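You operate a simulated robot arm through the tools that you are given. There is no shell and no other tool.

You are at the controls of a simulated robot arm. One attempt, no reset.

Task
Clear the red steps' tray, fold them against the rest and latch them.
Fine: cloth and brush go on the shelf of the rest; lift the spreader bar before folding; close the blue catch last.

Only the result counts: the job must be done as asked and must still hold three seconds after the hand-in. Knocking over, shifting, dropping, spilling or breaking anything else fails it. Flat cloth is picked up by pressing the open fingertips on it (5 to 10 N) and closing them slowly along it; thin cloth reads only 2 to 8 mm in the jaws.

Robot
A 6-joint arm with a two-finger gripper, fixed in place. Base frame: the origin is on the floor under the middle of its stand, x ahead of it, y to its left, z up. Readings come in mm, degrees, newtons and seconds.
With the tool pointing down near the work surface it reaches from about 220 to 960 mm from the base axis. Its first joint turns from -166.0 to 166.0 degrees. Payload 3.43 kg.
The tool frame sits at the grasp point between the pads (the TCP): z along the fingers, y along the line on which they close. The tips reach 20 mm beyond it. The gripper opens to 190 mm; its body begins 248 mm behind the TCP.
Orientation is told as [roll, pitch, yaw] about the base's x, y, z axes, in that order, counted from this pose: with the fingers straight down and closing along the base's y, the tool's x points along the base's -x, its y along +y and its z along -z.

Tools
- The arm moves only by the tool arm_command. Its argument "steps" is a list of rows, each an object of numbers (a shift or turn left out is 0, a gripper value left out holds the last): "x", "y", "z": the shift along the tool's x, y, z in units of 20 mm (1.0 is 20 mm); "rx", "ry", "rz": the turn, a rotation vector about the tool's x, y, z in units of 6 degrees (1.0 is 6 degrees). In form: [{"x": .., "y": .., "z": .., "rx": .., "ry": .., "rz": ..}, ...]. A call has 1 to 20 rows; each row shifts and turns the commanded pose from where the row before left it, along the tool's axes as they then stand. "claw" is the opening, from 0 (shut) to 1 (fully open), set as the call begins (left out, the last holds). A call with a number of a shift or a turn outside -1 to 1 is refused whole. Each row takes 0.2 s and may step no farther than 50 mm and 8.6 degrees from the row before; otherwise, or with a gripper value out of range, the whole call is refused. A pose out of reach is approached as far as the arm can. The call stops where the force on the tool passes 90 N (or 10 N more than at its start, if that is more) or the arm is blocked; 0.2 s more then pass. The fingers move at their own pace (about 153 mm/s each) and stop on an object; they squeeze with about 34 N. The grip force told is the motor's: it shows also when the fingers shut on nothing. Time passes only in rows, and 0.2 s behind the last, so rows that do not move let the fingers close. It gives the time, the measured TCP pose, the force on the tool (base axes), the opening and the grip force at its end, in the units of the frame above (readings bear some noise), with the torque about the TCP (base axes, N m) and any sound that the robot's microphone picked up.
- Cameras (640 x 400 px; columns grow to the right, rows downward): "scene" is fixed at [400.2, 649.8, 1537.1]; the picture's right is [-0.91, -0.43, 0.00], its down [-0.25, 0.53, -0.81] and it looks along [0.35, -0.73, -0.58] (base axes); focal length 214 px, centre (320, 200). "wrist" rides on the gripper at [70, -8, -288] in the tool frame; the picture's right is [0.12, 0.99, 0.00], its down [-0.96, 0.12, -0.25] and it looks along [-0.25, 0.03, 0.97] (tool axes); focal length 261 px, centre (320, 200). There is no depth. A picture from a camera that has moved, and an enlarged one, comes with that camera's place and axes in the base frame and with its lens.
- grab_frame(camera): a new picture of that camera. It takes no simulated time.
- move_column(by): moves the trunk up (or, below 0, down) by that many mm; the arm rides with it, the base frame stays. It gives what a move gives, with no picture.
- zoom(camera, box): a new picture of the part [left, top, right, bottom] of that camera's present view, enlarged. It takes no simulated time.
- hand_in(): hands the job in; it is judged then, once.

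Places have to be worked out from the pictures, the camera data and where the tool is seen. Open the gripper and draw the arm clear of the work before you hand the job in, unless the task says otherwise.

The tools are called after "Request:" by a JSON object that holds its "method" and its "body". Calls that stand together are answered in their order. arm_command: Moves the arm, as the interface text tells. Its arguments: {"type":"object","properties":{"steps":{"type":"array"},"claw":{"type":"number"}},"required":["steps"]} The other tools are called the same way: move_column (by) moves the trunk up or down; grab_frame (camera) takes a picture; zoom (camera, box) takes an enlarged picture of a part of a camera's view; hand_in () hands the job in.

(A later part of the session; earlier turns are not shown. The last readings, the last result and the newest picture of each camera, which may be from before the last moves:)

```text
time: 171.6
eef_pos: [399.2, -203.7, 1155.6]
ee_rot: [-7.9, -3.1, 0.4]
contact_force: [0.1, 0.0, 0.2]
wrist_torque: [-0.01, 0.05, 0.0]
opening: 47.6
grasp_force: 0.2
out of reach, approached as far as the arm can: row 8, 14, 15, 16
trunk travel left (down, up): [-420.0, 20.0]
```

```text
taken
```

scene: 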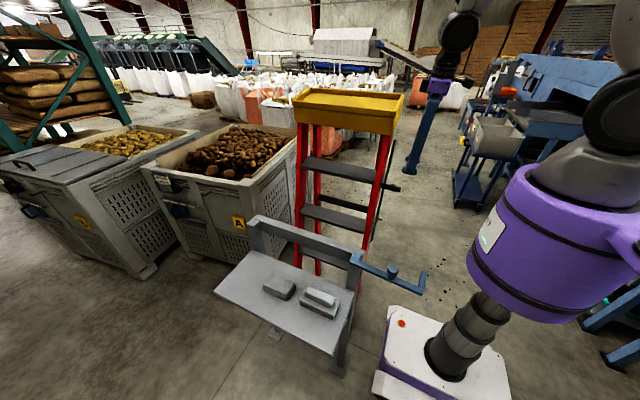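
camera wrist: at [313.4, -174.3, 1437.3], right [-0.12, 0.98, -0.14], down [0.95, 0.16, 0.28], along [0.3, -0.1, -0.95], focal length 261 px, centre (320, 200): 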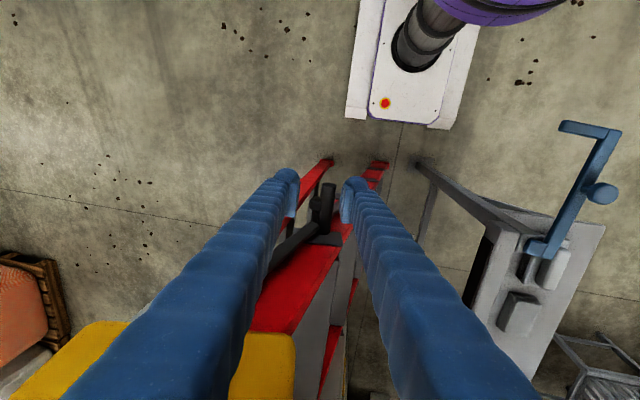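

The ladder stands half-folded, and the bar is still raised. I'll roll the tool to about +33° here, so the wrist stays far from the base, which suits the middle of the fold.

Request:
{"method": "arm_command", "body": {"steps": [{"rx": -0.487, "rz": 0.026}, {"rx": -0.487, "rz": 0.026}, {"rx": -0.487, "rz": 0.026}, {"rx": -0.487, "rz": 0.026}, {"rx": -0.487, "rz": 0.026}, {"rx": -0.487, "rz": 0.026}, {"rx": -0.487, "rz": 0.026}, {"rx": -0.487, "rz": 0.026}, {"rx": -0.487, "rz": 0.026}, {"rx": -0.487, "rz": 0.026}, {"rx": -0.487, "rz": 0.026}, {"rx": -0.487, "rz": 0.026}, {"rx": -0.487, "rz": 0.026}, {"rx": -0.487, "rz": 0.026}], "claw": 0.37}}

Request:
{"method": "grab_frame", "body": {"camera": "wrist"}}

Request:
{"method": "grab_frame", "body": {"camera": "scene"}}

```text
time: 174.6
eef_pos: [400.1, -202.2, 1154.4]
ee_rot: [32.9, -3.0, -1.8]
contact_force: [0.9, 0.1, 0.2]
wrist_torque: [0.04, 0.02, 0.02]
opening: 70.4
grasp_force: 0.0
trunk travel left (down, up): [-420.0, 20.0]
```

```text
taken
camera wrist: at [312.6, -365.6, 1387.9], right [-0.12, 0.84, 0.53], down [0.95, -0.07, 0.32], along [0.3, 0.54, -0.78], focal length 261 px, centre (320, 200)
```

wrist: 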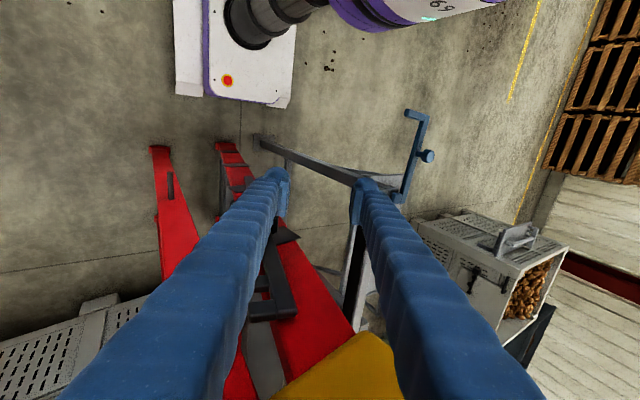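

```text
taken
```

scene: 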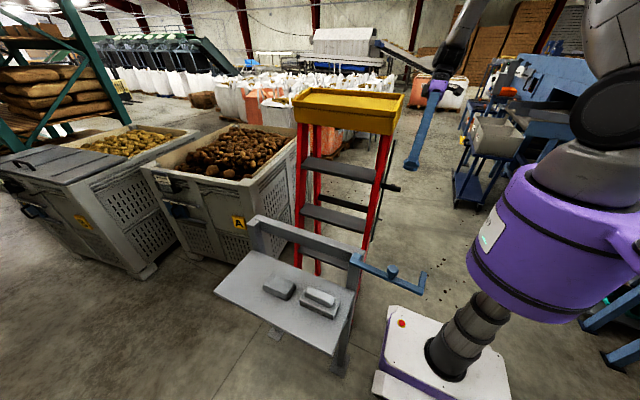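

I'll locate the handle now in the scene view.

Request:
{"method": "zoom", "body": {"camera": "scene", "box": [360, 140, 430, 220]}}

Request:
{"method": "zoom", "body": {"camera": "wrist", "box": [150, 130, 450, 400]}}

```text
5.00 times, centred on (395, 180) of scene
camera zoom: at [400.2, 649.8, 1537.1], right [-0.91, -0.43, 0.0], down [-0.25, 0.53, -0.81], along [0.35, -0.73, -0.58], focal length 1072 px, centre (-55, 300)
```

zoom: 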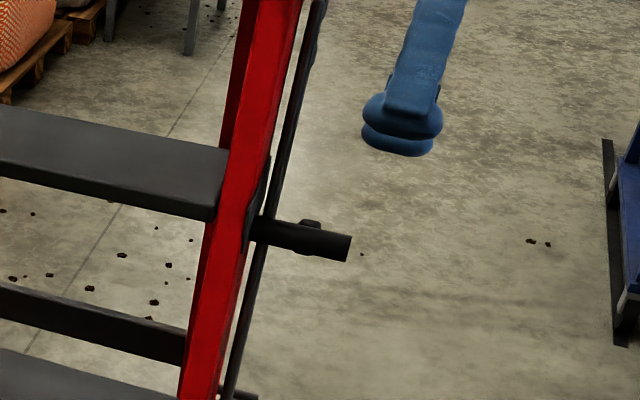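

```text
1.48 times, centred on (300, 265) of wrist
camera zoom: at [312.6, -365.6, 1387.9], right [-0.12, 0.84, 0.53], down [0.95, -0.07, 0.32], along [0.3, 0.54, -0.78], focal length 386 px, centre (350, 104)
```

zoom: 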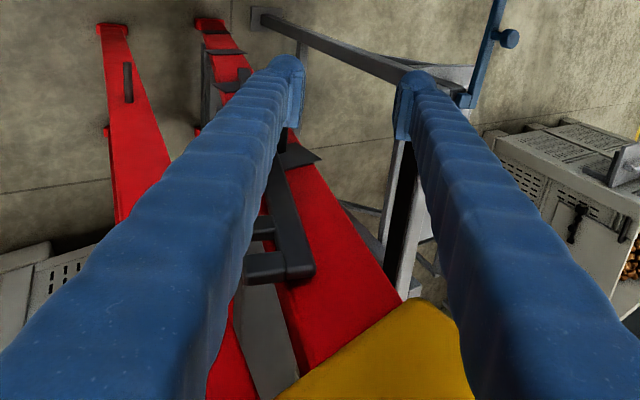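

The handle's end is at about (418, −218, 1024). I'll move to a pre-grasp point 130 mm back along the tool's axis.

Request:
{"method": "arm_command", "body": {"steps": [{"x": -0.147, "y": -0.837, "z": -0.28}, {"x": -0.147, "y": -0.837, "z": -0.28}, {"x": -0.147, "y": -0.837, "z": -0.28}, {"x": -0.147, "y": -0.837, "z": -0.28}, {"x": -0.147, "y": -0.837, "z": -0.28}]}}

Request:
{"method": "grab_frame", "body": {"camera": "wrist"}}

Request:
{"method": "zoom", "body": {"camera": "scene", "box": [360, 100, 450, 210]}}

```text
time: 175.8
eef_pos: [413.6, -288.3, 1134.8]
ee_rot: [32.9, -3.0, -1.6]
contact_force: [0.0, -0.3, -0.4]
wrist_torque: [0.01, -0.01, 0.05]
opening: 70.2
grasp_force: 0.0
trunk travel left (down, up): [-420.0, 20.0]
```

```text
taken
camera wrist: at [326.0, -450.0, 1367.6], right [-0.12, 0.84, 0.53], down [0.95, -0.07, 0.32], along [0.3, 0.54, -0.78], focal length 261 px, centre (320, 200)
```

wrist: 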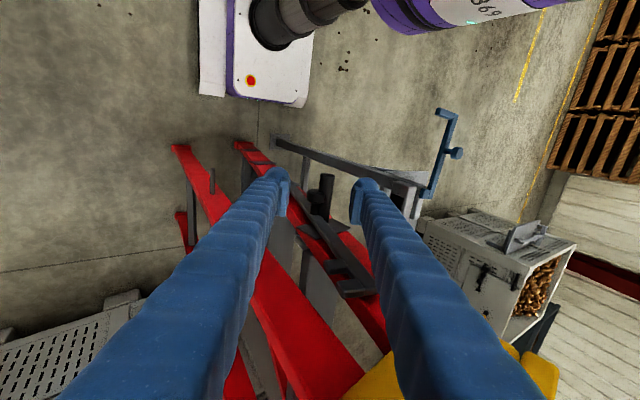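

```text
3.64 times, centred on (405, 155) of scene
camera zoom: at [400.2, 649.8, 1537.1], right [-0.91, -0.43, 0.0], down [-0.25, 0.53, -0.81], along [0.35, -0.73, -0.58], focal length 780 px, centre (11, 364)
```

zoom: 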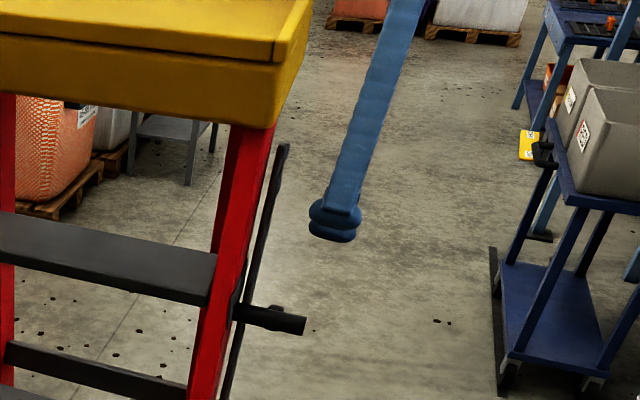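

Request:
{"method": "zoom", "body": {"camera": "wrist", "box": [240, 130, 400, 230]}}

```text
4.00 times, centred on (320, 180) of wrist
camera zoom: at [326.0, -450.0, 1367.6], right [-0.12, 0.84, 0.53], down [0.95, -0.07, 0.32], along [0.3, 0.54, -0.78], focal length 1043 px, centre (320, 280)
```

zoom: 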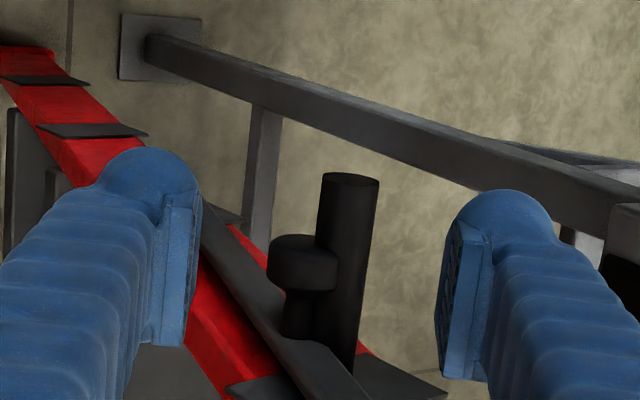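

The handle lies 10 mm off in tool y and about 128 mm ahead, with the knob beyond the finger's width. I'll correct and advance.

Request:
{"method": "arm_command", "body": {"steps": [{"y": 0.106, "z": 0.95}, {"y": 0.106, "z": 0.95}, {"y": 0.106, "z": 0.95}, {"y": 0.106, "z": 0.95}, {"y": 0.106, "z": 0.95}, {"z": 0.9}]}}

Request:
{"method": "zoom", "body": {"camera": "wrist", "box": [240, 130, 400, 230]}}

Request:
{"method": "zoom", "body": {"camera": "scene", "box": [360, 140, 430, 210]}}

```text
time: 177.2
eef_pos: [422.8, -217.8, 1045.8]
ee_rot: [32.9, -2.9, -1.7]
contact_force: [0.2, -0.5, 0.4]
wrist_torque: [0.01, 0.03, -0.02]
opening: 70.3
grasp_force: 0.0
trunk travel left (down, up): [-420.0, 20.0]
```

```text
4.00 times, centred on (320, 180) of wrist
camera zoom: at [333.1, -380.2, 1278.4], right [-0.12, 0.84, 0.53], down [0.95, -0.07, 0.32], along [0.3, 0.54, -0.78], focal length 1043 px, centre (320, 280)
```

zoom: 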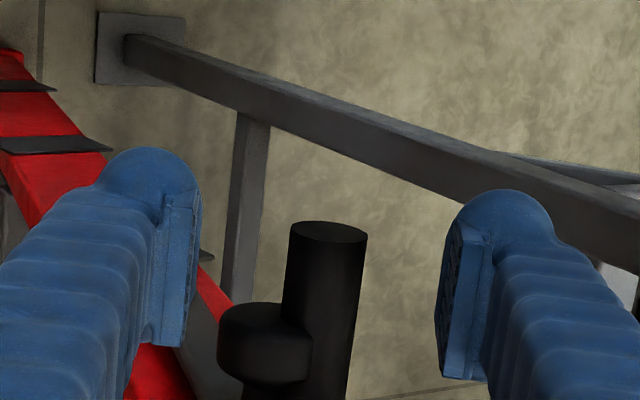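

```text
5.71 times, centred on (395, 175) of scene
camera zoom: at [400.2, 649.8, 1537.1], right [-0.91, -0.43, 0.0], down [-0.25, 0.53, -0.81], along [0.35, -0.73, -0.58], focal length 1226 px, centre (-109, 343)
```

zoom: 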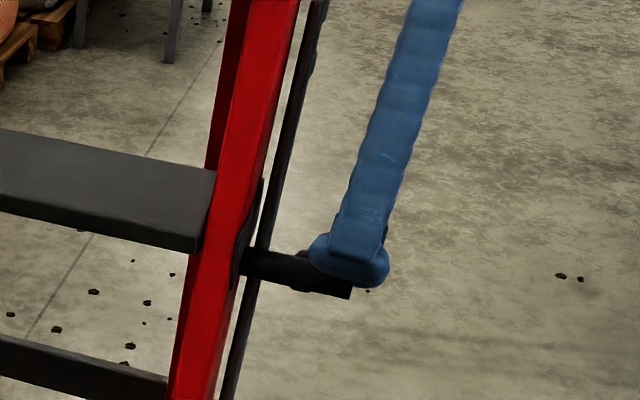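

About 16 mm remain. I'll also shift 3 mm outward to stay clear of the knob, then close.

Request:
{"method": "arm_command", "body": {"steps": [{"x": 0.15, "y": 0.1, "z": 0.4}, {"z": 0.4}, {}]}}

Request:
{"method": "arm_command", "body": {"steps": [{}, {}, {}], "claw": 0}}

Request:
{"method": "zoom", "body": {"camera": "wrist", "box": [240, 130, 400, 230]}}

```text
time: 177.9
eef_pos: [418.9, -207.6, 1031.8]
ee_rot: [32.9, -3.0, -1.8]
contact_force: [1.0, -0.2, 0.6]
wrist_torque: [-0.02, 0.01, 0.01]
opening: 70.6
grasp_force: 0.0
trunk travel left (down, up): [-420.0, 20.0]
```

```text
time: 178.8
eef_pos: [418.6, -207.7, 1030.7]
ee_rot: [32.9, -3.0, -1.7]
contact_force: [-1.0, -1.0, -5.8]
wrist_torque: [-0.02, 0.05, -0.01]
opening: 22.1
grasp_force: 44.7
trunk travel left (down, up): [-420.0, 20.0]
```

```text
4.00 times, centred on (320, 180) of wrist
camera zoom: at [330.4, -369.5, 1265.3], right [-0.12, 0.84, 0.53], down [0.95, -0.07, 0.32], along [0.3, 0.54, -0.78], focal length 1043 px, centre (320, 280)
```

zoom: 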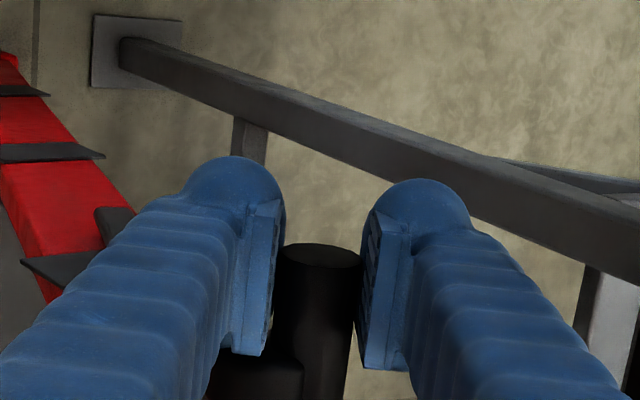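

A good grip (22 mm) with low forces. I'll continue the fold along the arc, first 3°.

Request:
{"method": "arm_command", "body": {"steps": [{"x": 0.038, "y": 0.44, "z": 0.189}, {"x": 0.038, "y": 0.85, "z": 0.378}, {"x": 0.038, "y": 0.833, "z": 0.378}, {"x": 0.02, "y": 0.42, "z": 0.195}, {}]}}

Request:
{"method": "grab_frame", "body": {"camera": "wrist"}}

```text
time: 179.9
eef_pos: [418.4, -154.3, 1040.3]
ee_rot: [32.9, -2.9, -1.8]
contact_force: [16.8, -6.3, -6.6]
wrist_torque: [0.04, -0.18, -0.33]
opening: 21.5
grasp_force: 44.5
trunk travel left (down, up): [-420.0, 20.0]
```

```text
taken
camera wrist: at [330.3, -316.0, 1273.1], right [-0.12, 0.84, 0.53], down [0.95, -0.07, 0.32], along [0.3, 0.54, -0.78], focal length 261 px, centre (320, 200)
```

wrist: 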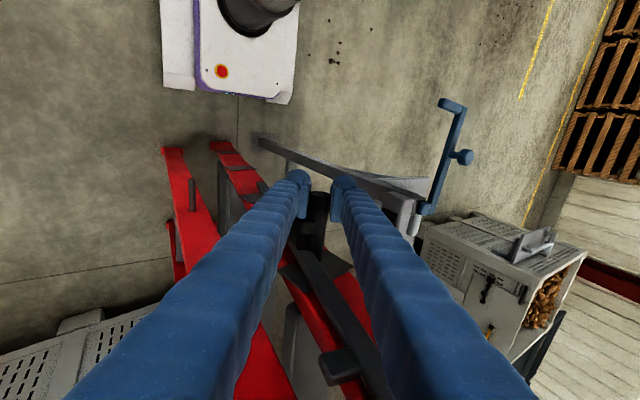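

Forces stay low. I'll continue 4° more with a small x trim, rolling the tool slightly further to keep the wrist away from the base.

Request:
{"method": "arm_command", "body": {"steps": [{"x": -0.03, "y": 0.821, "z": 0.405, "rx": -0.125, "rz": 0.0076}, {"x": 0.01, "y": 0.8, "z": 0.431, "rx": -0.125, "rz": 0.0076}, {"x": 0.01, "y": 0.794, "z": 0.458, "rx": -0.125, "rz": 0.0076}, {"x": 0.01, "y": 0.778, "z": 0.4745, "rx": -0.125, "rz": 0.0076}, {}]}}

Request:
{"method": "grab_frame", "body": {"camera": "scene"}}

Request:
{"method": "grab_frame", "body": {"camera": "wrist"}}

```text
time: 181.2
eef_pos: [418.7, -79.9, 1047.5]
ee_rot: [35.9, -2.8, -1.9]
contact_force: [2.9, -3.8, -22.7]
wrist_torque: [0.15, 0.51, 0.12]
opening: 21.7
grasp_force: 44.4
trunk travel left (down, up): [-420.0, 20.0]
```

```text
taken
```

scene: 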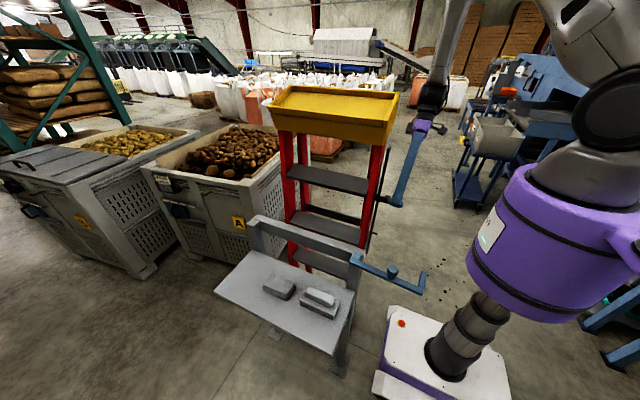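

```text
taken
camera wrist: at [330.4, -254.5, 1271.0], right [-0.12, 0.81, 0.58], down [0.95, -0.08, 0.31], along [0.3, 0.58, -0.75], focal length 261 px, centre (320, 200)
```

wrist: 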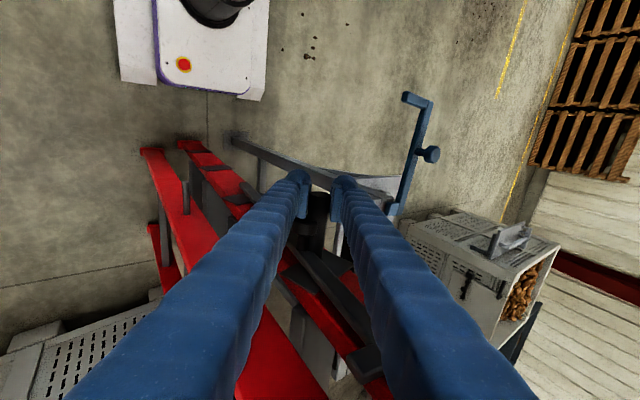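

The ladder is nearly upright. The −22 N in z says I'm a bit high on the arc, so I'll correct and go another 4°.

Request:
{"method": "arm_command", "body": {"steps": [{"x": 0.01, "y": 0.7295, "z": 0.5517, "rx": -0.15, "rz": 0.0092}, {"x": 0.01, "y": 0.7346, "z": 0.537, "rx": -0.15, "rz": 0.0092}, {"x": 0.01, "y": 0.721, "z": 0.5635, "rx": -0.15, "rz": 0.0092}, {"x": 0.01, "y": 0.7025, "z": 0.586, "rx": -0.15, "rz": 0.0092}, {}]}}

Request:
{"method": "grab_frame", "body": {"camera": "scene"}}

Request:
{"method": "grab_frame", "body": {"camera": "wrist"}}

```text
time: 182.3
eef_pos: [418.0, -8.8, 1047.6]
ee_rot: [39.5, -2.7, -2.0]
contact_force: [-25.4, -2.9, -18.8]
wrist_torque: [0.07, 0.43, 0.1]
opening: 21.2
grasp_force: 44.8
trunk travel left (down, up): [-420.0, 20.0]
```

```text
taken
```

scene: 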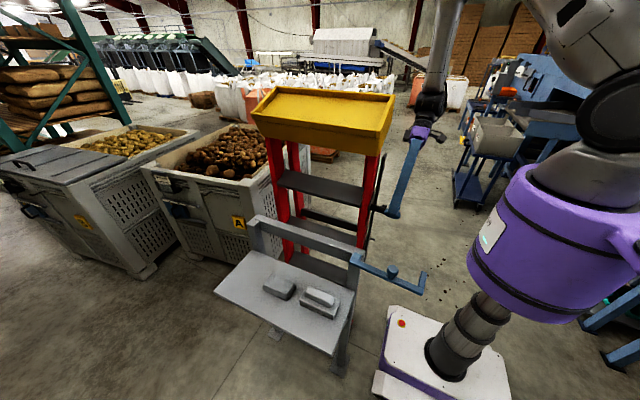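

```text
taken
camera wrist: at [330.6, -195.8, 1260.3], right [-0.12, 0.77, 0.63], down [0.95, -0.1, 0.31], along [0.3, 0.63, -0.72], focal length 261 px, centre (320, 200)
```

wrist: 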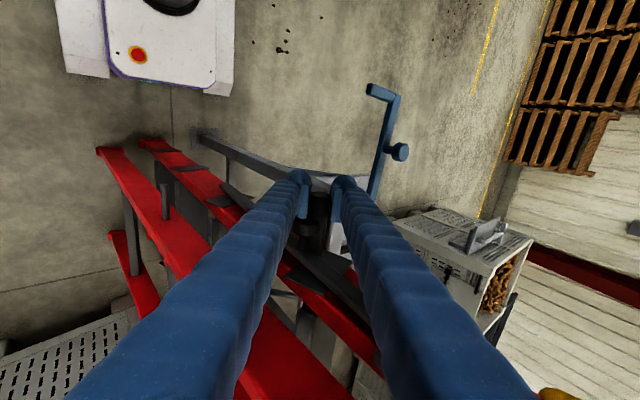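

Just past vertical now. I'll trim x and continue more slowly toward the rest.

Request:
{"method": "arm_command", "body": {"steps": [{"x": 0.07, "y": 0.6615, "z": 0.6348, "rx": -0.15, "rz": 0.0092}, {"x": 0.01, "y": 0.671, "z": 0.622, "rx": -0.15, "rz": 0.0092}, {"x": 0.01, "y": 0.32, "z": 0.318, "rx": -0.1, "rz": 0.006}, {}]}}

Request:
{"method": "zoom", "body": {"camera": "scene", "box": [230, 80, 450, 320]}}

Request:
{"method": "grab_frame", "body": {"camera": "wrist"}}

```text
time: 183.3
eef_pos: [418.9, 39.5, 1044.7]
ee_rot: [41.9, -2.8, -2.2]
contact_force: [-16.6, -0.3, -3.9]
wrist_torque: [0.07, 0.2, 0.1]
opening: 20.5
grasp_force: 45.1
trunk travel left (down, up): [-420.0, 20.0]
```

```text
1.67 times, centred on (340, 200) of scene
camera zoom: at [400.2, 649.8, 1537.1], right [-0.91, -0.43, 0.0], down [-0.25, 0.53, -0.81], along [0.35, -0.73, -0.58], focal length 358 px, centre (287, 200)
```

zoom: 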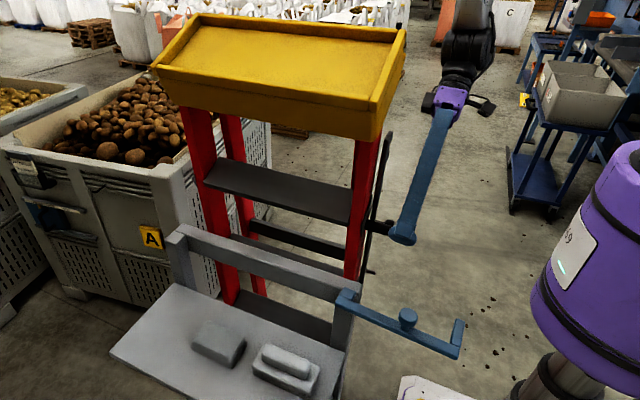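

```text
taken
camera wrist: at [330.8, -158.5, 1249.7], right [-0.12, 0.74, 0.66], down [0.94, -0.12, 0.31], along [0.3, 0.66, -0.69], focal length 261 px, centre (320, 200)
```

wrist: 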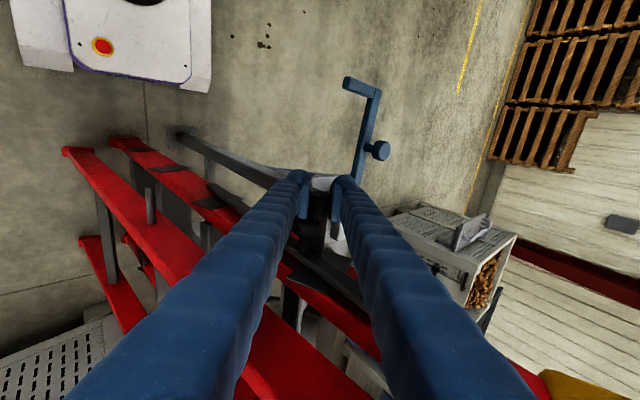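

Load is near zero. I'll approach the rest in 9 mm rows.

Request:
{"method": "arm_command", "body": {"steps": [{"x": 0.04, "y": 0.315, "z": 0.3228}, {"x": 0.02, "y": 0.315, "z": 0.3228}, {"x": 0.02, "y": 0.31, "z": 0.33}, {}]}}

Request:
{"method": "zoom", "body": {"camera": "scene", "box": [230, 80, 450, 320]}}

```text
time: 184.3
eef_pos: [419.0, 67.4, 1041.8]
ee_rot: [41.9, -2.6, -2.2]
contact_force: [-12.6, 3.6, 19.4]
wrist_torque: [0.1, -0.08, 0.1]
opening: 20.2
grasp_force: 44.9
trunk travel left (down, up): [-420.0, 20.0]
```

```text
1.67 times, centred on (340, 200) of scene
camera zoom: at [400.2, 649.8, 1537.1], right [-0.91, -0.43, 0.0], down [-0.25, 0.53, -0.81], along [0.35, -0.73, -0.58], focal length 358 px, centre (287, 200)
```

zoom: 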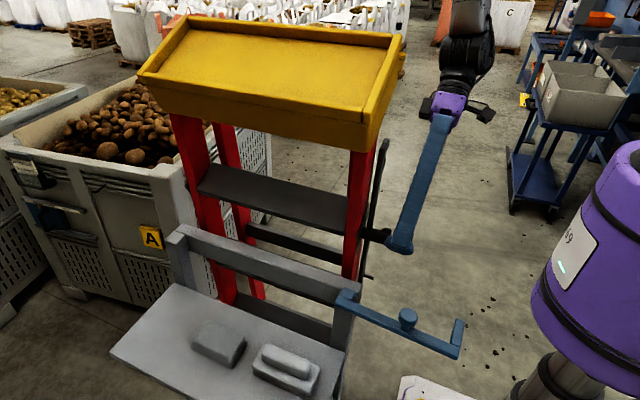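

Past the balance point (the frame now leans toward the rest), it is still moving freely. I'll continue in small rows.

Request:
{"method": "arm_command", "body": {"steps": [{"x": 0.04, "y": 0.34, "z": 0.29}, {"x": 0.02, "y": 0.31, "z": 0.33}, {}]}}

Request:
{"method": "zoom", "body": {"camera": "wrist", "box": [160, 100, 480, 300]}}

```text
time: 185.2
eef_pos: [420.4, 81.0, 1039.8]
ee_rot: [41.8, -2.7, -2.3]
contact_force: [-5.2, -19.5, 18.8]
wrist_torque: [0.02, -0.39, -0.49]
opening: 19.8
grasp_force: 45.2
trunk travel left (down, up): [-420.0, 20.0]
```

```text
2.00 times, centred on (320, 200) of wrist
camera zoom: at [330.7, -115.0, 1245.3], right [-0.12, 0.75, 0.66], down [0.94, -0.12, 0.31], along [0.31, 0.66, -0.69], focal length 521 px, centre (320, 200)
```

zoom: 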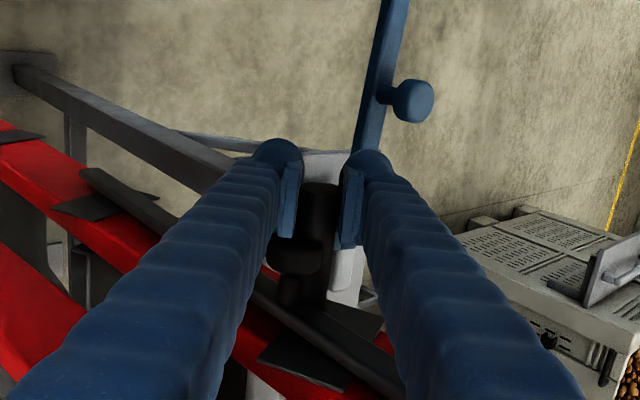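

At y≈81 the force turns to −19 N, so the frame has reached the rest. I'll open the fingers a little and see that it stays leaning there.

Request:
{"method": "arm_command", "body": {"steps": [{"y": -0.04}, {}, {}], "claw": 0.3}}

Request:
{"method": "grab_frame", "body": {"camera": "wrist"}}

Request:
{"method": "zoom", "body": {"camera": "scene", "box": [230, 80, 450, 320]}}

```text
time: 185.9
eef_pos: [419.4, 81.6, 1039.5]
ee_rot: [42.0, -2.6, -2.2]
contact_force: [0.6, -0.1, 0.1]
wrist_torque: [-0.04, -0.06, -0.01]
opening: 57.3
grasp_force: 0.1
trunk travel left (down, up): [-420.0, 20.0]
```

```text
taken
camera wrist: at [331.1, -113.7, 1245.0], right [-0.12, 0.74, 0.66], down [0.95, -0.12, 0.3], along [0.3, 0.66, -0.69], focal length 261 px, centre (320, 200)
```

wrist: 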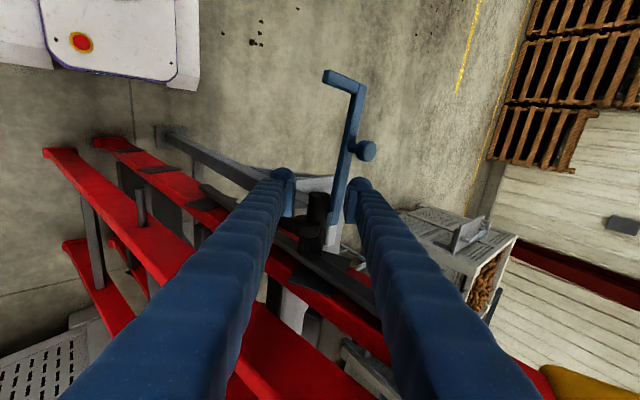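

```text
1.67 times, centred on (340, 200) of scene
camera zoom: at [400.2, 649.8, 1537.1], right [-0.91, -0.43, 0.0], down [-0.25, 0.53, -0.81], along [0.35, -0.73, -0.58], focal length 358 px, centre (287, 200)
```

zoom: 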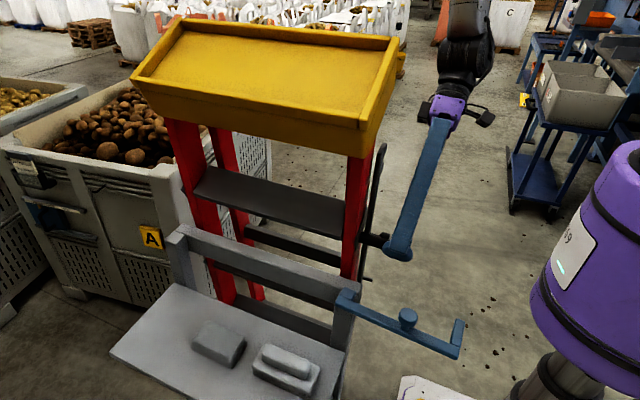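

The ladder stays leaning on the rest with the fingers open. I'll withdraw from the handle, back along the tool's axis, and then look at the catch.

Request:
{"method": "arm_command", "body": {"steps": [{"z": -0.6}, {"z": -1}, {"z": -1}, {"z": -1}, {"z": -1}, {"z": -1}, {"z": -1}, {"z": -1}], "claw": 0.37}}

Request:
{"method": "grab_frame", "body": {"camera": "wrist"}}

Request:
{"method": "grab_frame", "body": {"camera": "scene"}}

```text
time: 187.8
eef_pos: [410.0, -18.3, 1153.4]
ee_rot: [41.9, -2.6, -2.1]
contact_force: [0.3, 0.7, -0.1]
wrist_torque: [0.0, 0.01, -0.04]
opening: 70.1
grasp_force: 0.1
trunk travel left (down, up): [-420.0, 20.0]
```

```text
taken
camera wrist: at [321.3, -215.0, 1358.7], right [-0.12, 0.74, 0.66], down [0.95, -0.12, 0.31], along [0.3, 0.66, -0.69], focal length 261 px, centre (320, 200)
```

wrist: 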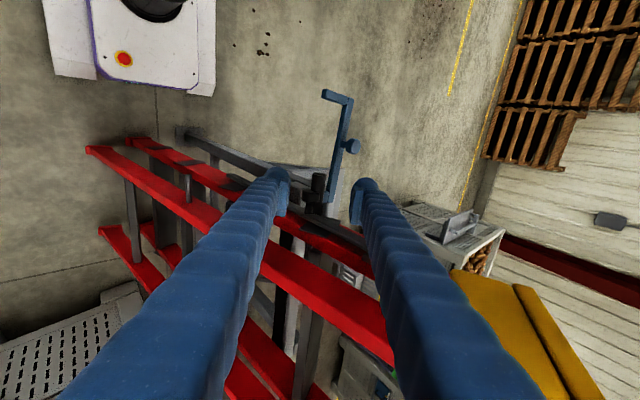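

```text
taken
```

scene: 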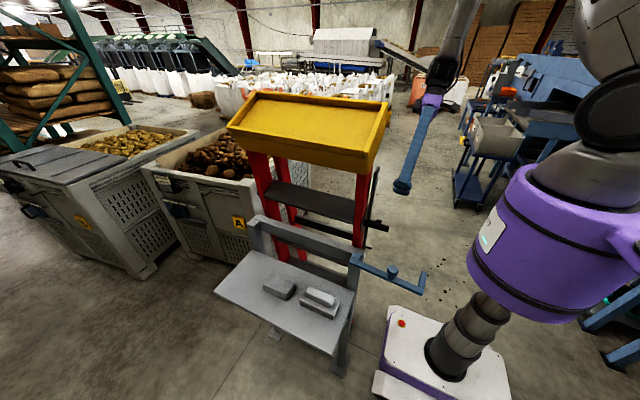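

Request:
{"method": "zoom", "body": {"camera": "scene", "box": [330, 160, 440, 310]}}

Request:
{"method": "zoom", "body": {"camera": "wrist", "box": [220, 70, 400, 270]}}

Request:
{"method": "zoom", "body": {"camera": "scene", "box": [230, 170, 400, 300]}}

```text
2.67 times, centred on (385, 235) of scene
camera zoom: at [400.2, 649.8, 1537.1], right [-0.91, -0.43, 0.0], down [-0.25, 0.53, -0.81], along [0.35, -0.73, -0.58], focal length 572 px, centre (147, 107)
```

zoom: 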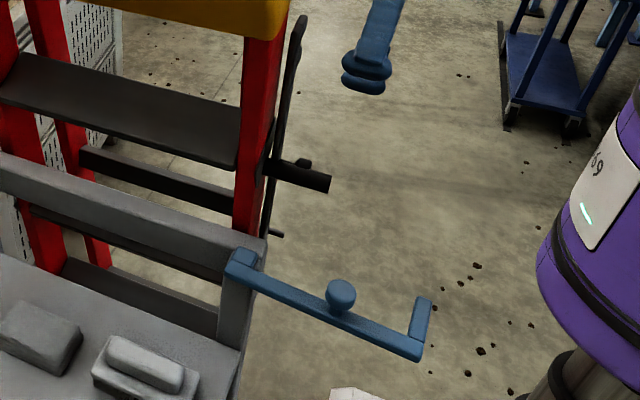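

```text
2.00 times, centred on (310, 170) of wrist
camera zoom: at [321.3, -215.0, 1358.7], right [-0.12, 0.74, 0.66], down [0.95, -0.12, 0.31], along [0.3, 0.66, -0.69], focal length 521 px, centre (340, 260)
```

zoom: 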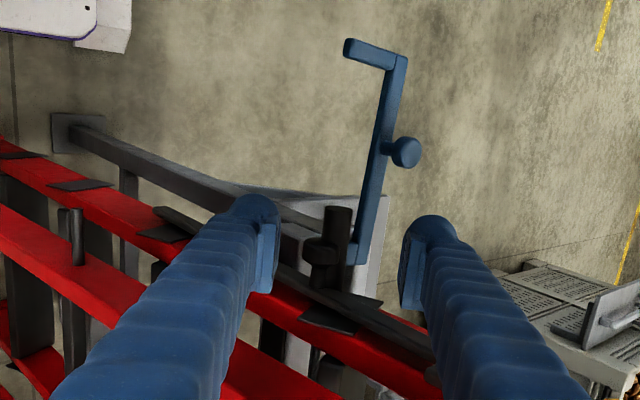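

```text
3.08 times, centred on (315, 235) of scene
camera zoom: at [400.2, 649.8, 1537.1], right [-0.91, -0.43, 0.0], down [-0.25, 0.53, -0.81], along [0.35, -0.73, -0.58], focal length 660 px, centre (335, 92)
```

zoom: 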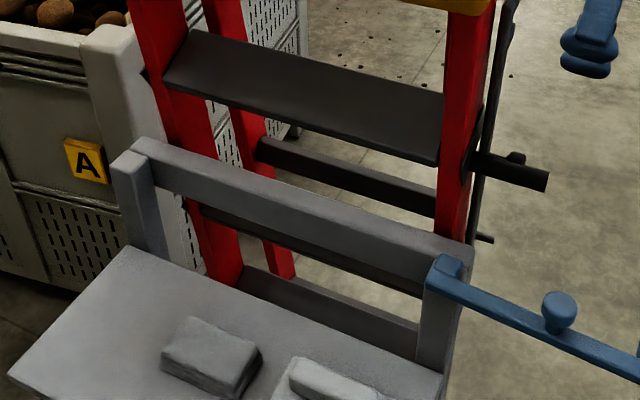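

The catch's free end is at about (283, 212, 965), its knob head at (371, 204, 997) and its pivot by the post near (493, 183). I need a top view of catch and spreader before closing it. I'll rise, turn the tool vertical and move over the catch.

Request:
{"method": "arm_command", "body": {"steps": [{"y": 0.669, "z": -0.742}, {"y": 0.669, "z": -0.742}, {"y": 0.669, "z": -0.742}, {"y": 0.669, "z": -0.742}, {"y": 0.669, "z": -0.742}, {"y": 0.669, "z": -0.742}, {"y": 0.669, "z": -0.742}, {"y": 0.669, "z": -0.742}]}}

Request:
{"method": "arm_command", "body": {"steps": [{"rx": 0.499, "rz": -0.023}, {"rx": 0.499, "rz": -0.023}, {"rx": 0.499, "rz": -0.023}, {"rx": 0.499, "rz": -0.023}, {"rx": 0.499, "rz": -0.023}, {"rx": 0.499, "rz": -0.023}, {"rx": 0.499, "rz": -0.023}, {"rx": 0.499, "rz": -0.023}, {"rx": 0.499, "rz": -0.023}, {"rx": 0.499, "rz": -0.023}, {"rx": 0.499, "rz": -0.023}, {"rx": 0.499, "rz": -0.023}, {"rx": 0.499, "rz": -0.023}, {"rx": 0.499, "rz": -0.023}]}}

Request:
{"method": "grab_frame", "body": {"camera": "wrist"}}

```text
time: 189.6
eef_pos: [402.5, -15.7, 1312.6]
ee_rot: [41.8, -2.6, -2.2]
contact_force: [0.3, 0.1, -0.2]
wrist_torque: [-0.04, -0.02, -0.05]
opening: 70.3
grasp_force: 0.0
trunk travel left (down, up): [-420.0, 20.0]
```

```text
time: 192.6
eef_pos: [404.9, -17.4, 1313.0]
ee_rot: [-0.1, -3.4, -0.4]
contact_force: [0.7, -0.3, -0.8]
wrist_torque: [-0.01, 0.06, 0.03]
opening: 70.3
grasp_force: 0.1
trunk travel left (down, up): [-420.0, 20.0]
```

```text
taken
camera wrist: at [316.7, -25.5, 1596.2], right [-0.11, 0.99, -0.01], down [0.95, 0.11, 0.3], along [0.3, 0.03, -0.95], focal length 261 px, centre (320, 200)
```

wrist: 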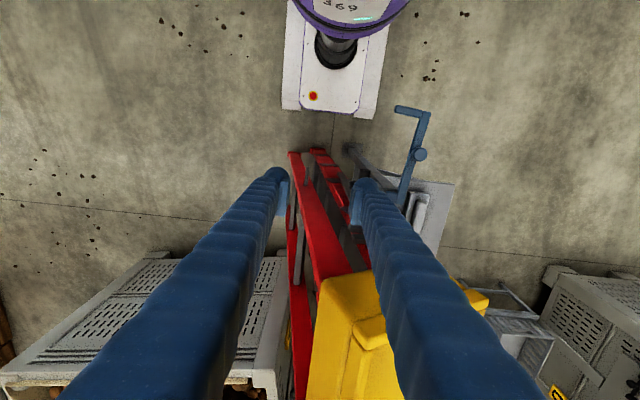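

No flags. I'll move +y to look down at the catch and the folded legs.

Request:
{"method": "arm_command", "body": {"steps": [{"y": 1}, {"y": 1}, {"y": 1}, {"y": 1}, {"y": 1}, {"y": 1}]}}

Request:
{"method": "grab_frame", "body": {"camera": "wrist"}}

Request:
{"method": "zoom", "body": {"camera": "wrist", "box": [220, 90, 420, 240]}}

```text
time: 193.9
eef_pos: [404.1, 101.8, 1312.5]
ee_rot: [-0.2, -3.3, -0.5]
contact_force: [-0.1, 0.5, 0.7]
wrist_torque: [-0.02, -0.02, -0.02]
opening: 70.2
grasp_force: 0.1
trunk travel left (down, up): [-420.0, 20.0]
```

```text
taken
camera wrist: at [315.8, 94.6, 1595.6], right [-0.11, 0.99, -0.01], down [0.95, 0.11, 0.3], along [0.3, 0.03, -0.95], focal length 261 px, centre (320, 200)
```

wrist: 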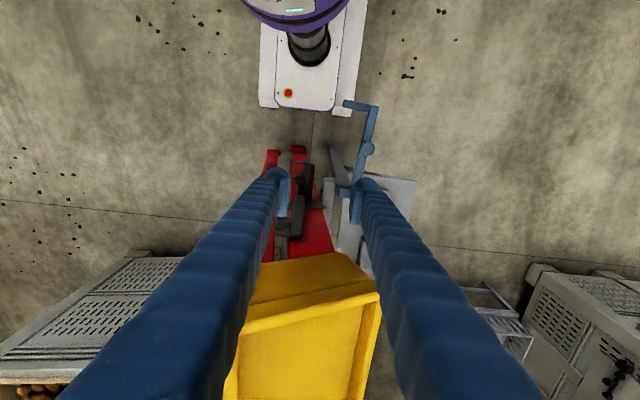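

```text
2.67 times, centred on (320, 165) of wrist
camera zoom: at [315.8, 94.6, 1595.6], right [-0.11, 0.99, -0.01], down [0.95, 0.11, 0.3], along [0.3, 0.03, -0.95], focal length 695 px, centre (320, 293)
```

zoom: 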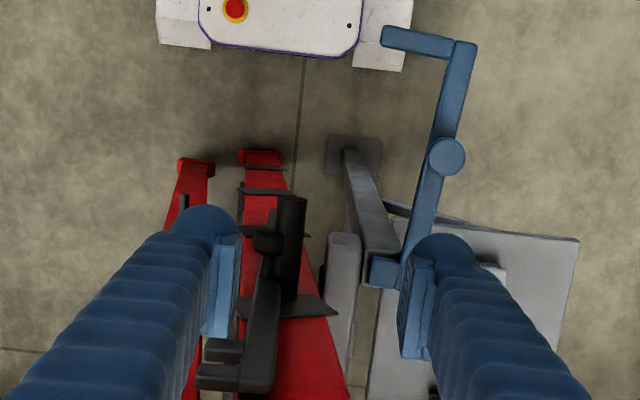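

Now the geometry is clear. The catch swings counter-clockwise (seen from above) about a pivot near (482, 168), and when closed its bar passes outside the spreader at x≈457, with the hook behind the leg. I'll close the fingers and go to the outer (+y) side of the catch to push it, first moving over and tilting at height.

Request:
{"method": "arm_command", "body": {"steps": [{"y": 0.97}, {"y": 0.97}, {"y": 0.97}, {"y": 0.97}, {"y": 0.97}, {"y": 0.97}, {"y": 0.97}, {"y": 0.97}, {"rx": 0.5, "rz": -0.03, "ry": -0.15}, {"rx": 0.5, "rz": -0.03, "ry": -0.15}, {"rx": 0.5, "rz": -0.04, "ry": -0.15}, {"rx": 0.5, "rz": -0.05, "ry": -0.15}, {"rx": 0.5, "rz": -0.05, "ry": -0.15}], "claw": 0}}

Request:
{"method": "grab_frame", "body": {"camera": "wrist"}}

```text
time: 196.9
eef_pos: [426.1, 249.6, 1375.8]
ee_rot: [-9.0, -13.1, -2.4]
contact_force: [-0.3, -1.0, -0.3]
wrist_torque: [0.18, -0.08, 0.1]
opening: 0.1
grasp_force: 33.8
trunk travel left (down, up): [-420.0, 20.0]
stopped in row 13: the arm was blocked; the commanded pose is now the measured one
```

```text
taken
camera wrist: at [294.3, 291.3, 1639.2], right [-0.04, 0.98, -0.18], down [0.89, 0.12, 0.44], along [0.45, -0.14, -0.88], focal length 261 px, centre (320, 200)
```

wrist: 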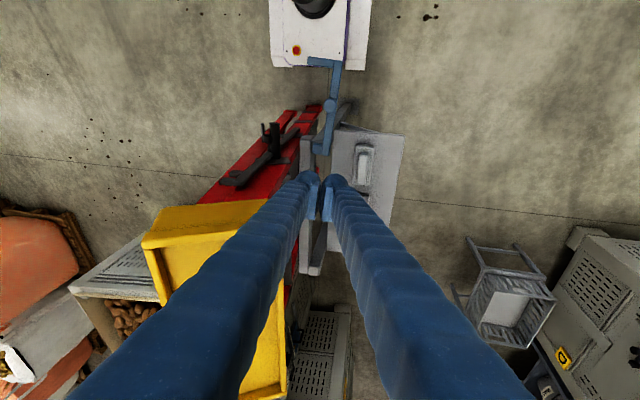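

The arm hit an internal limit in the last row and settled higher, with no contact force. I'll check the scene before going on.

Request:
{"method": "grab_frame", "body": {"camera": "scene"}}

Request:
{"method": "zoom", "body": {"camera": "wrist", "box": [200, 50, 420, 250]}}

```text
taken
```

scene: 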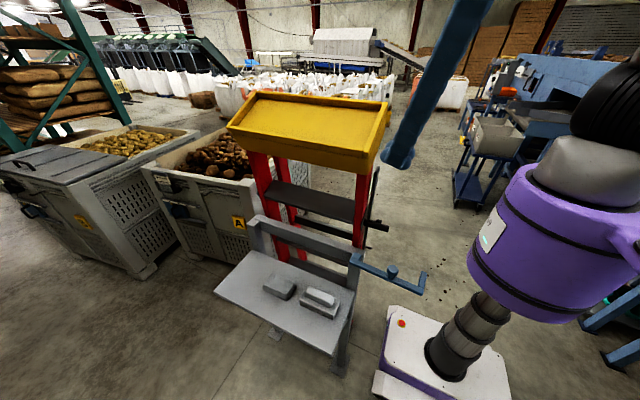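

```text
2.00 times, centred on (310, 150) of wrist
camera zoom: at [294.3, 291.3, 1639.2], right [-0.04, 0.98, -0.18], down [0.89, 0.12, 0.44], along [0.45, -0.14, -0.88], focal length 521 px, centre (340, 300)
```

zoom: 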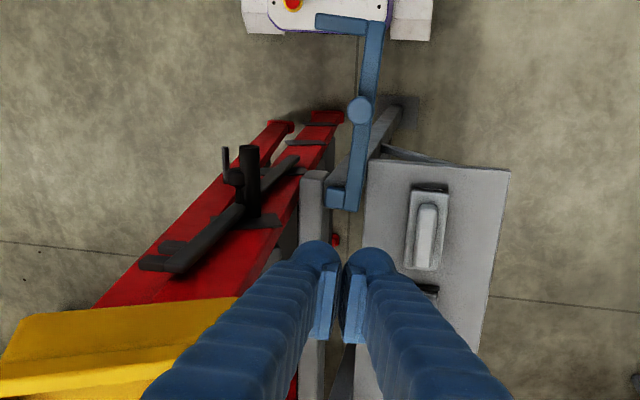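

All is in order. I'll bring the tool back to straight down (the lean isn't available here), raise the trunk the last 20 mm, and position above the catch's outer side.

Request:
{"method": "arm_command", "body": {"steps": [{"rx": -0.375, "ry": 0.55, "rz": -0.1}, {"rx": -0.375, "ry": 0.55, "rz": -0.1}, {"rx": -0.375, "ry": 0.55, "rz": -0.1}, {"rx": -0.375, "ry": 0.55, "rz": -0.1}]}}

Request:
{"method": "move_column", "body": {"by": 20}}

Request:
{"method": "grab_frame", "body": {"camera": "wrist"}}

```text
time: 197.9
eef_pos: [424.1, 258.4, 1368.9]
ee_rot: [-0.8, 0.8, -0.2]
contact_force: [0.9, -0.4, -0.1]
wrist_torque: [0.0, 0.09, 0.01]
opening: 0.0
grasp_force: 34.0
trunk travel left (down, up): [-420.0, 20.0]
```

```text
time: 198.6
eef_pos: [422.5, 257.5, 1391.5]
ee_rot: [-0.8, 0.8, -0.2]
contact_force: [-0.9, 0.7, 0.2]
wrist_torque: [-0.03, -0.02, 0.0]
opening: 0.1
grasp_force: 33.9
trunk travel left (down, up): [-440.0, 0.0]
```

```text
taken
camera wrist: at [356.2, 251.9, 1679.3], right [-0.12, 0.99, -0.01], down [0.97, 0.12, 0.23], along [0.23, 0.01, -0.97], focal length 261 px, centre (320, 200)
```

wrist: 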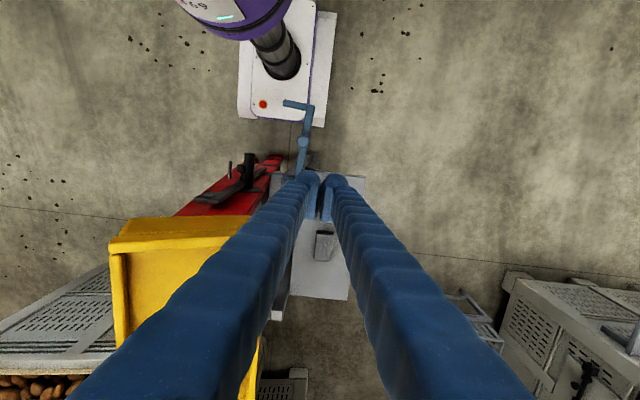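

Straight down now. I'll descend on the catch's outer side (x≈398, y≈257) to z≈1010.

Request:
{"method": "arm_command", "body": {"steps": [{"x": 0.065, "z": 1}, {"x": 0.065, "z": 1}, {"x": 0.065, "z": 1}, {"x": 0.065, "z": 1}, {"x": 0.065, "z": 1}, {"x": 0.065, "z": 1}, {"x": 0.065, "z": 1}, {"x": 0.065, "z": 1}, {"x": 0.065, "z": 1}, {"x": 0.065, "z": 1}, {"x": 0.065, "z": 1}, {"x": 0.065, "z": 1}, {"x": 0.065, "z": 1}, {"x": 0.065, "z": 1}, {"x": 0.065, "z": 1}, {"x": 0.065, "z": 1}, {"x": 0.065, "z": 1}, {"x": 0.065, "z": 1}, {"x": 0.065, "z": 1}]}}

Request:
{"method": "grab_frame", "body": {"camera": "wrist"}}

Request:
{"method": "zoom", "body": {"camera": "scene", "box": [330, 200, 450, 320]}}

```text
time: 202.6
eef_pos: [393.8, 251.3, 1007.9]
ee_rot: [-0.7, 1.0, -0.2]
contact_force: [0.7, 0.8, 0.2]
wrist_torque: [0.02, 0.04, 0.02]
opening: 0.0
grasp_force: 34.0
trunk travel left (down, up): [-440.0, 0.0]
```

```text
taken
camera wrist: at [327.1, 245.4, 1298.3], right [-0.12, 0.99, -0.01], down [0.97, 0.12, 0.23], along [0.23, 0.02, -0.97], focal length 261 px, centre (320, 200)
```

wrist: 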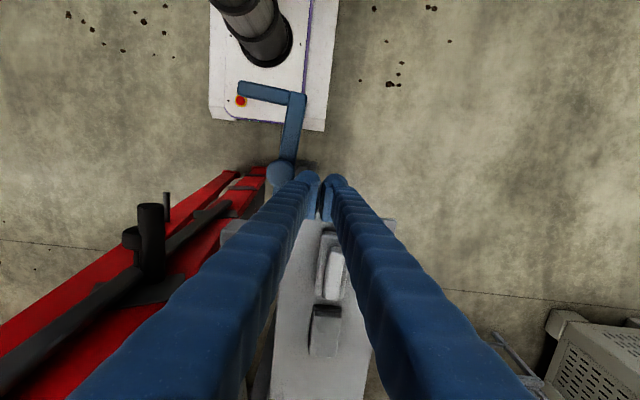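

```text
3.33 times, centred on (390, 260) of scene
camera zoom: at [400.2, 649.8, 1537.1], right [-0.91, -0.43, 0.0], down [-0.25, 0.53, -0.81], along [0.35, -0.73, -0.58], focal length 715 px, centre (87, 0)
```

zoom: 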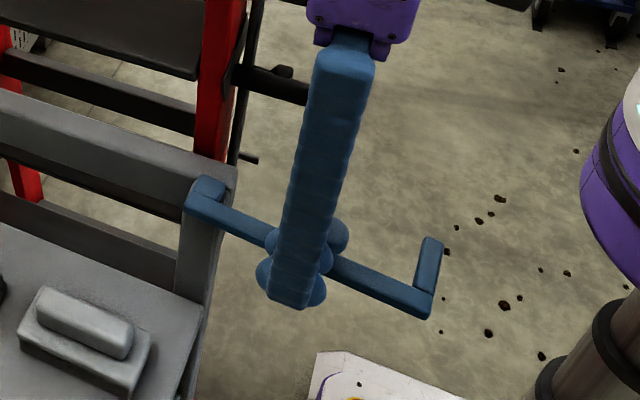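

Positioned beside the catch bar with clearance. I'll go down 40 mm so the fingertips are level with the bar.

Request:
{"method": "arm_command", "body": {"steps": [{"z": 1}, {"z": 1}]}}

Request:
{"method": "zoom", "body": {"camera": "scene", "box": [330, 200, 450, 320]}}

Request:
{"method": "zoom", "body": {"camera": "wrist", "box": [200, 60, 400, 260]}}

```text
time: 203.2
eef_pos: [393.7, 251.6, 970.6]
ee_rot: [-0.8, 0.8, -0.2]
contact_force: [-0.8, 0.9, 0.3]
wrist_torque: [-0.09, 0.01, -0.01]
opening: 0.1
grasp_force: 34.1
trunk travel left (down, up): [-440.0, 0.0]
```

```text
3.33 times, centred on (390, 260) of scene
camera zoom: at [400.2, 649.8, 1537.1], right [-0.91, -0.43, 0.0], down [-0.25, 0.53, -0.81], along [0.35, -0.73, -0.58], focal length 715 px, centre (87, 0)
```

zoom: 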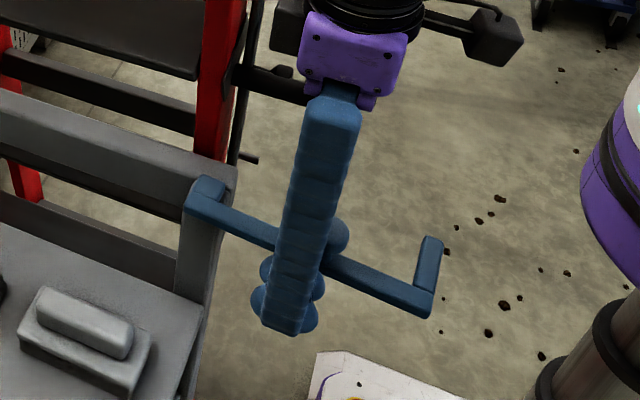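

```text
2.00 times, centred on (300, 160) of wrist
camera zoom: at [325.6, 245.7, 1258.2], right [-0.12, 0.99, -0.01], down [0.97, 0.12, 0.23], along [0.23, 0.01, -0.97], focal length 521 px, centre (360, 280)
```

zoom: 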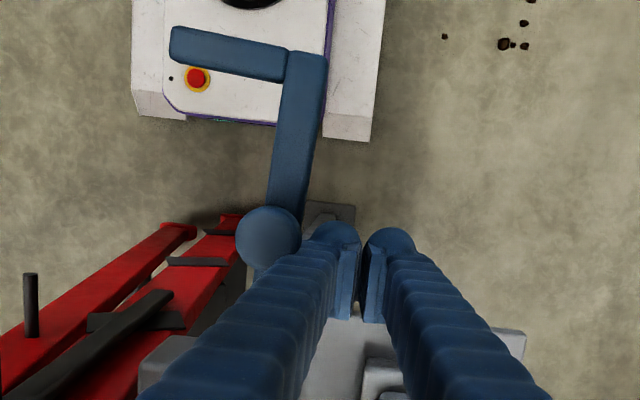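

I'll begin pushing the catch toward −y gently.

Request:
{"method": "arm_command", "body": {"steps": [{"y": -0.4}, {"y": -0.4}, {"y": -0.3}, {}]}}

Request:
{"method": "zoom", "body": {"camera": "wrist", "box": [200, 60, 400, 260]}}

```text
time: 204.2
eef_pos: [391.8, 228.7, 969.3]
ee_rot: [-0.8, 0.8, -0.2]
contact_force: [-0.1, -0.6, 0.8]
wrist_torque: [-0.01, -0.04, 0.0]
opening: 0.0
grasp_force: 34.2
trunk travel left (down, up): [-440.0, 0.0]
```

```text
2.00 times, centred on (300, 160) of wrist
camera zoom: at [324.9, 222.9, 1259.2], right [-0.12, 0.99, -0.01], down [0.97, 0.12, 0.23], along [0.23, 0.01, -0.97], focal length 521 px, centre (360, 280)
```

zoom: 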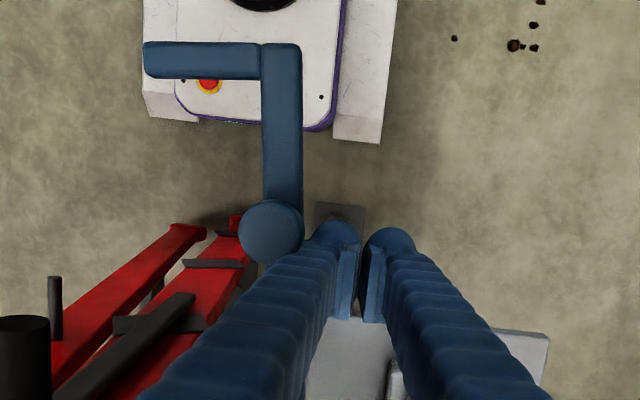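

The catch turns easily. I'll continue along its arc.

Request:
{"method": "arm_command", "body": {"steps": [{"x": 0.45, "y": -0.45}, {"x": 0.3, "y": -0.75}, {"x": 0.3, "y": -0.7}, {"x": 0.1, "y": -0.75}, {}]}}

Request:
{"method": "zoom", "body": {"camera": "wrist", "box": [160, 60, 400, 260]}}

Request:
{"method": "zoom", "body": {"camera": "scene", "box": [330, 200, 450, 320]}}

```text
time: 205.4
eef_pos: [369.1, 176.3, 971.5]
ee_rot: [-0.8, 0.8, -0.2]
contact_force: [-0.1, 0.5, 1.0]
wrist_torque: [0.05, -0.01, -0.01]
opening: 0.1
grasp_force: 34.1
trunk travel left (down, up): [-440.0, 0.0]
```

```text
2.00 times, centred on (280, 160) of wrist
camera zoom: at [302.3, 170.3, 1260.1], right [-0.12, 0.99, -0.01], down [0.97, 0.12, 0.23], along [0.23, 0.02, -0.97], focal length 521 px, centre (400, 280)
```

zoom: 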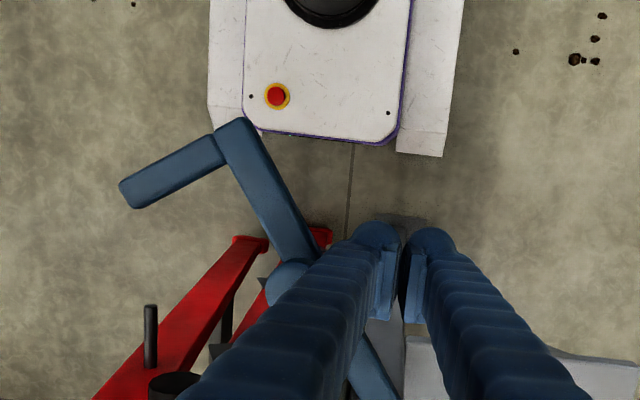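

```text
3.33 times, centred on (390, 260) of scene
camera zoom: at [400.2, 649.8, 1537.1], right [-0.91, -0.43, 0.0], down [-0.25, 0.53, -0.81], along [0.35, -0.73, -0.58], focal length 715 px, centre (87, 0)
```

zoom: 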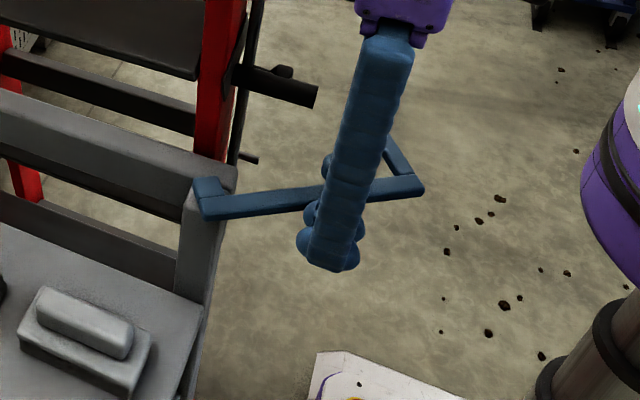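

About 38° closed with no resistance. I'll continue the push.

Request:
{"method": "arm_command", "body": {"steps": [{"y": -0.75}, {"x": -0.1, "y": -0.75}, {"x": -0.25, "y": -0.75}, {}]}}

Request:
{"method": "grab_frame", "body": {"camera": "wrist"}}

Request:
{"method": "zoom", "body": {"camera": "scene", "box": [330, 180, 450, 300]}}

```text
time: 206.4
eef_pos: [384.6, 134.6, 969.9]
ee_rot: [-0.9, 1.2, 0.0]
contact_force: [0.3, 0.1, 0.2]
wrist_torque: [0.01, -0.02, 0.0]
opening: 0.0
grasp_force: 34.3
out of reach, approached as far as the arm can: row 1, 2
trunk travel left (down, up): [-440.0, 0.0]
```

```text
taken
camera wrist: at [318.9, 130.0, 1259.4], right [-0.12, 0.99, -0.01], down [0.97, 0.12, 0.23], along [0.23, 0.01, -0.97], focal length 261 px, centre (320, 200)
```

wrist: 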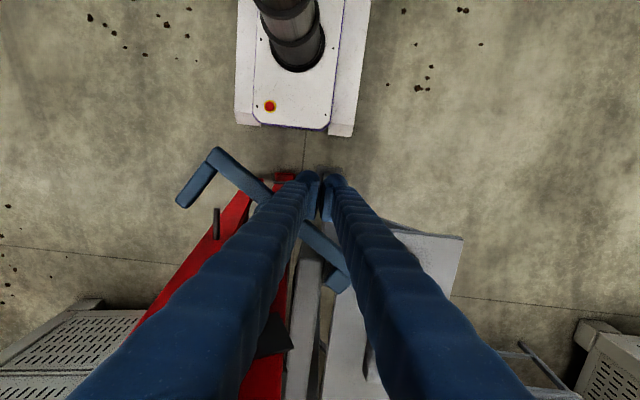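

```text
3.33 times, centred on (390, 240) of scene
camera zoom: at [400.2, 649.8, 1537.1], right [-0.91, -0.43, 0.0], down [-0.25, 0.53, -0.81], along [0.35, -0.73, -0.58], focal length 715 px, centre (87, 67)
```

zoom: 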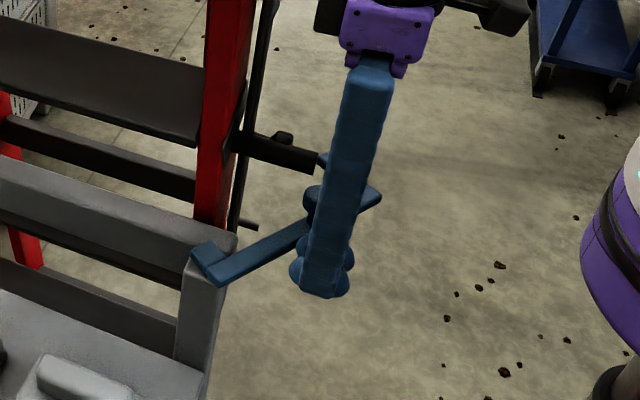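

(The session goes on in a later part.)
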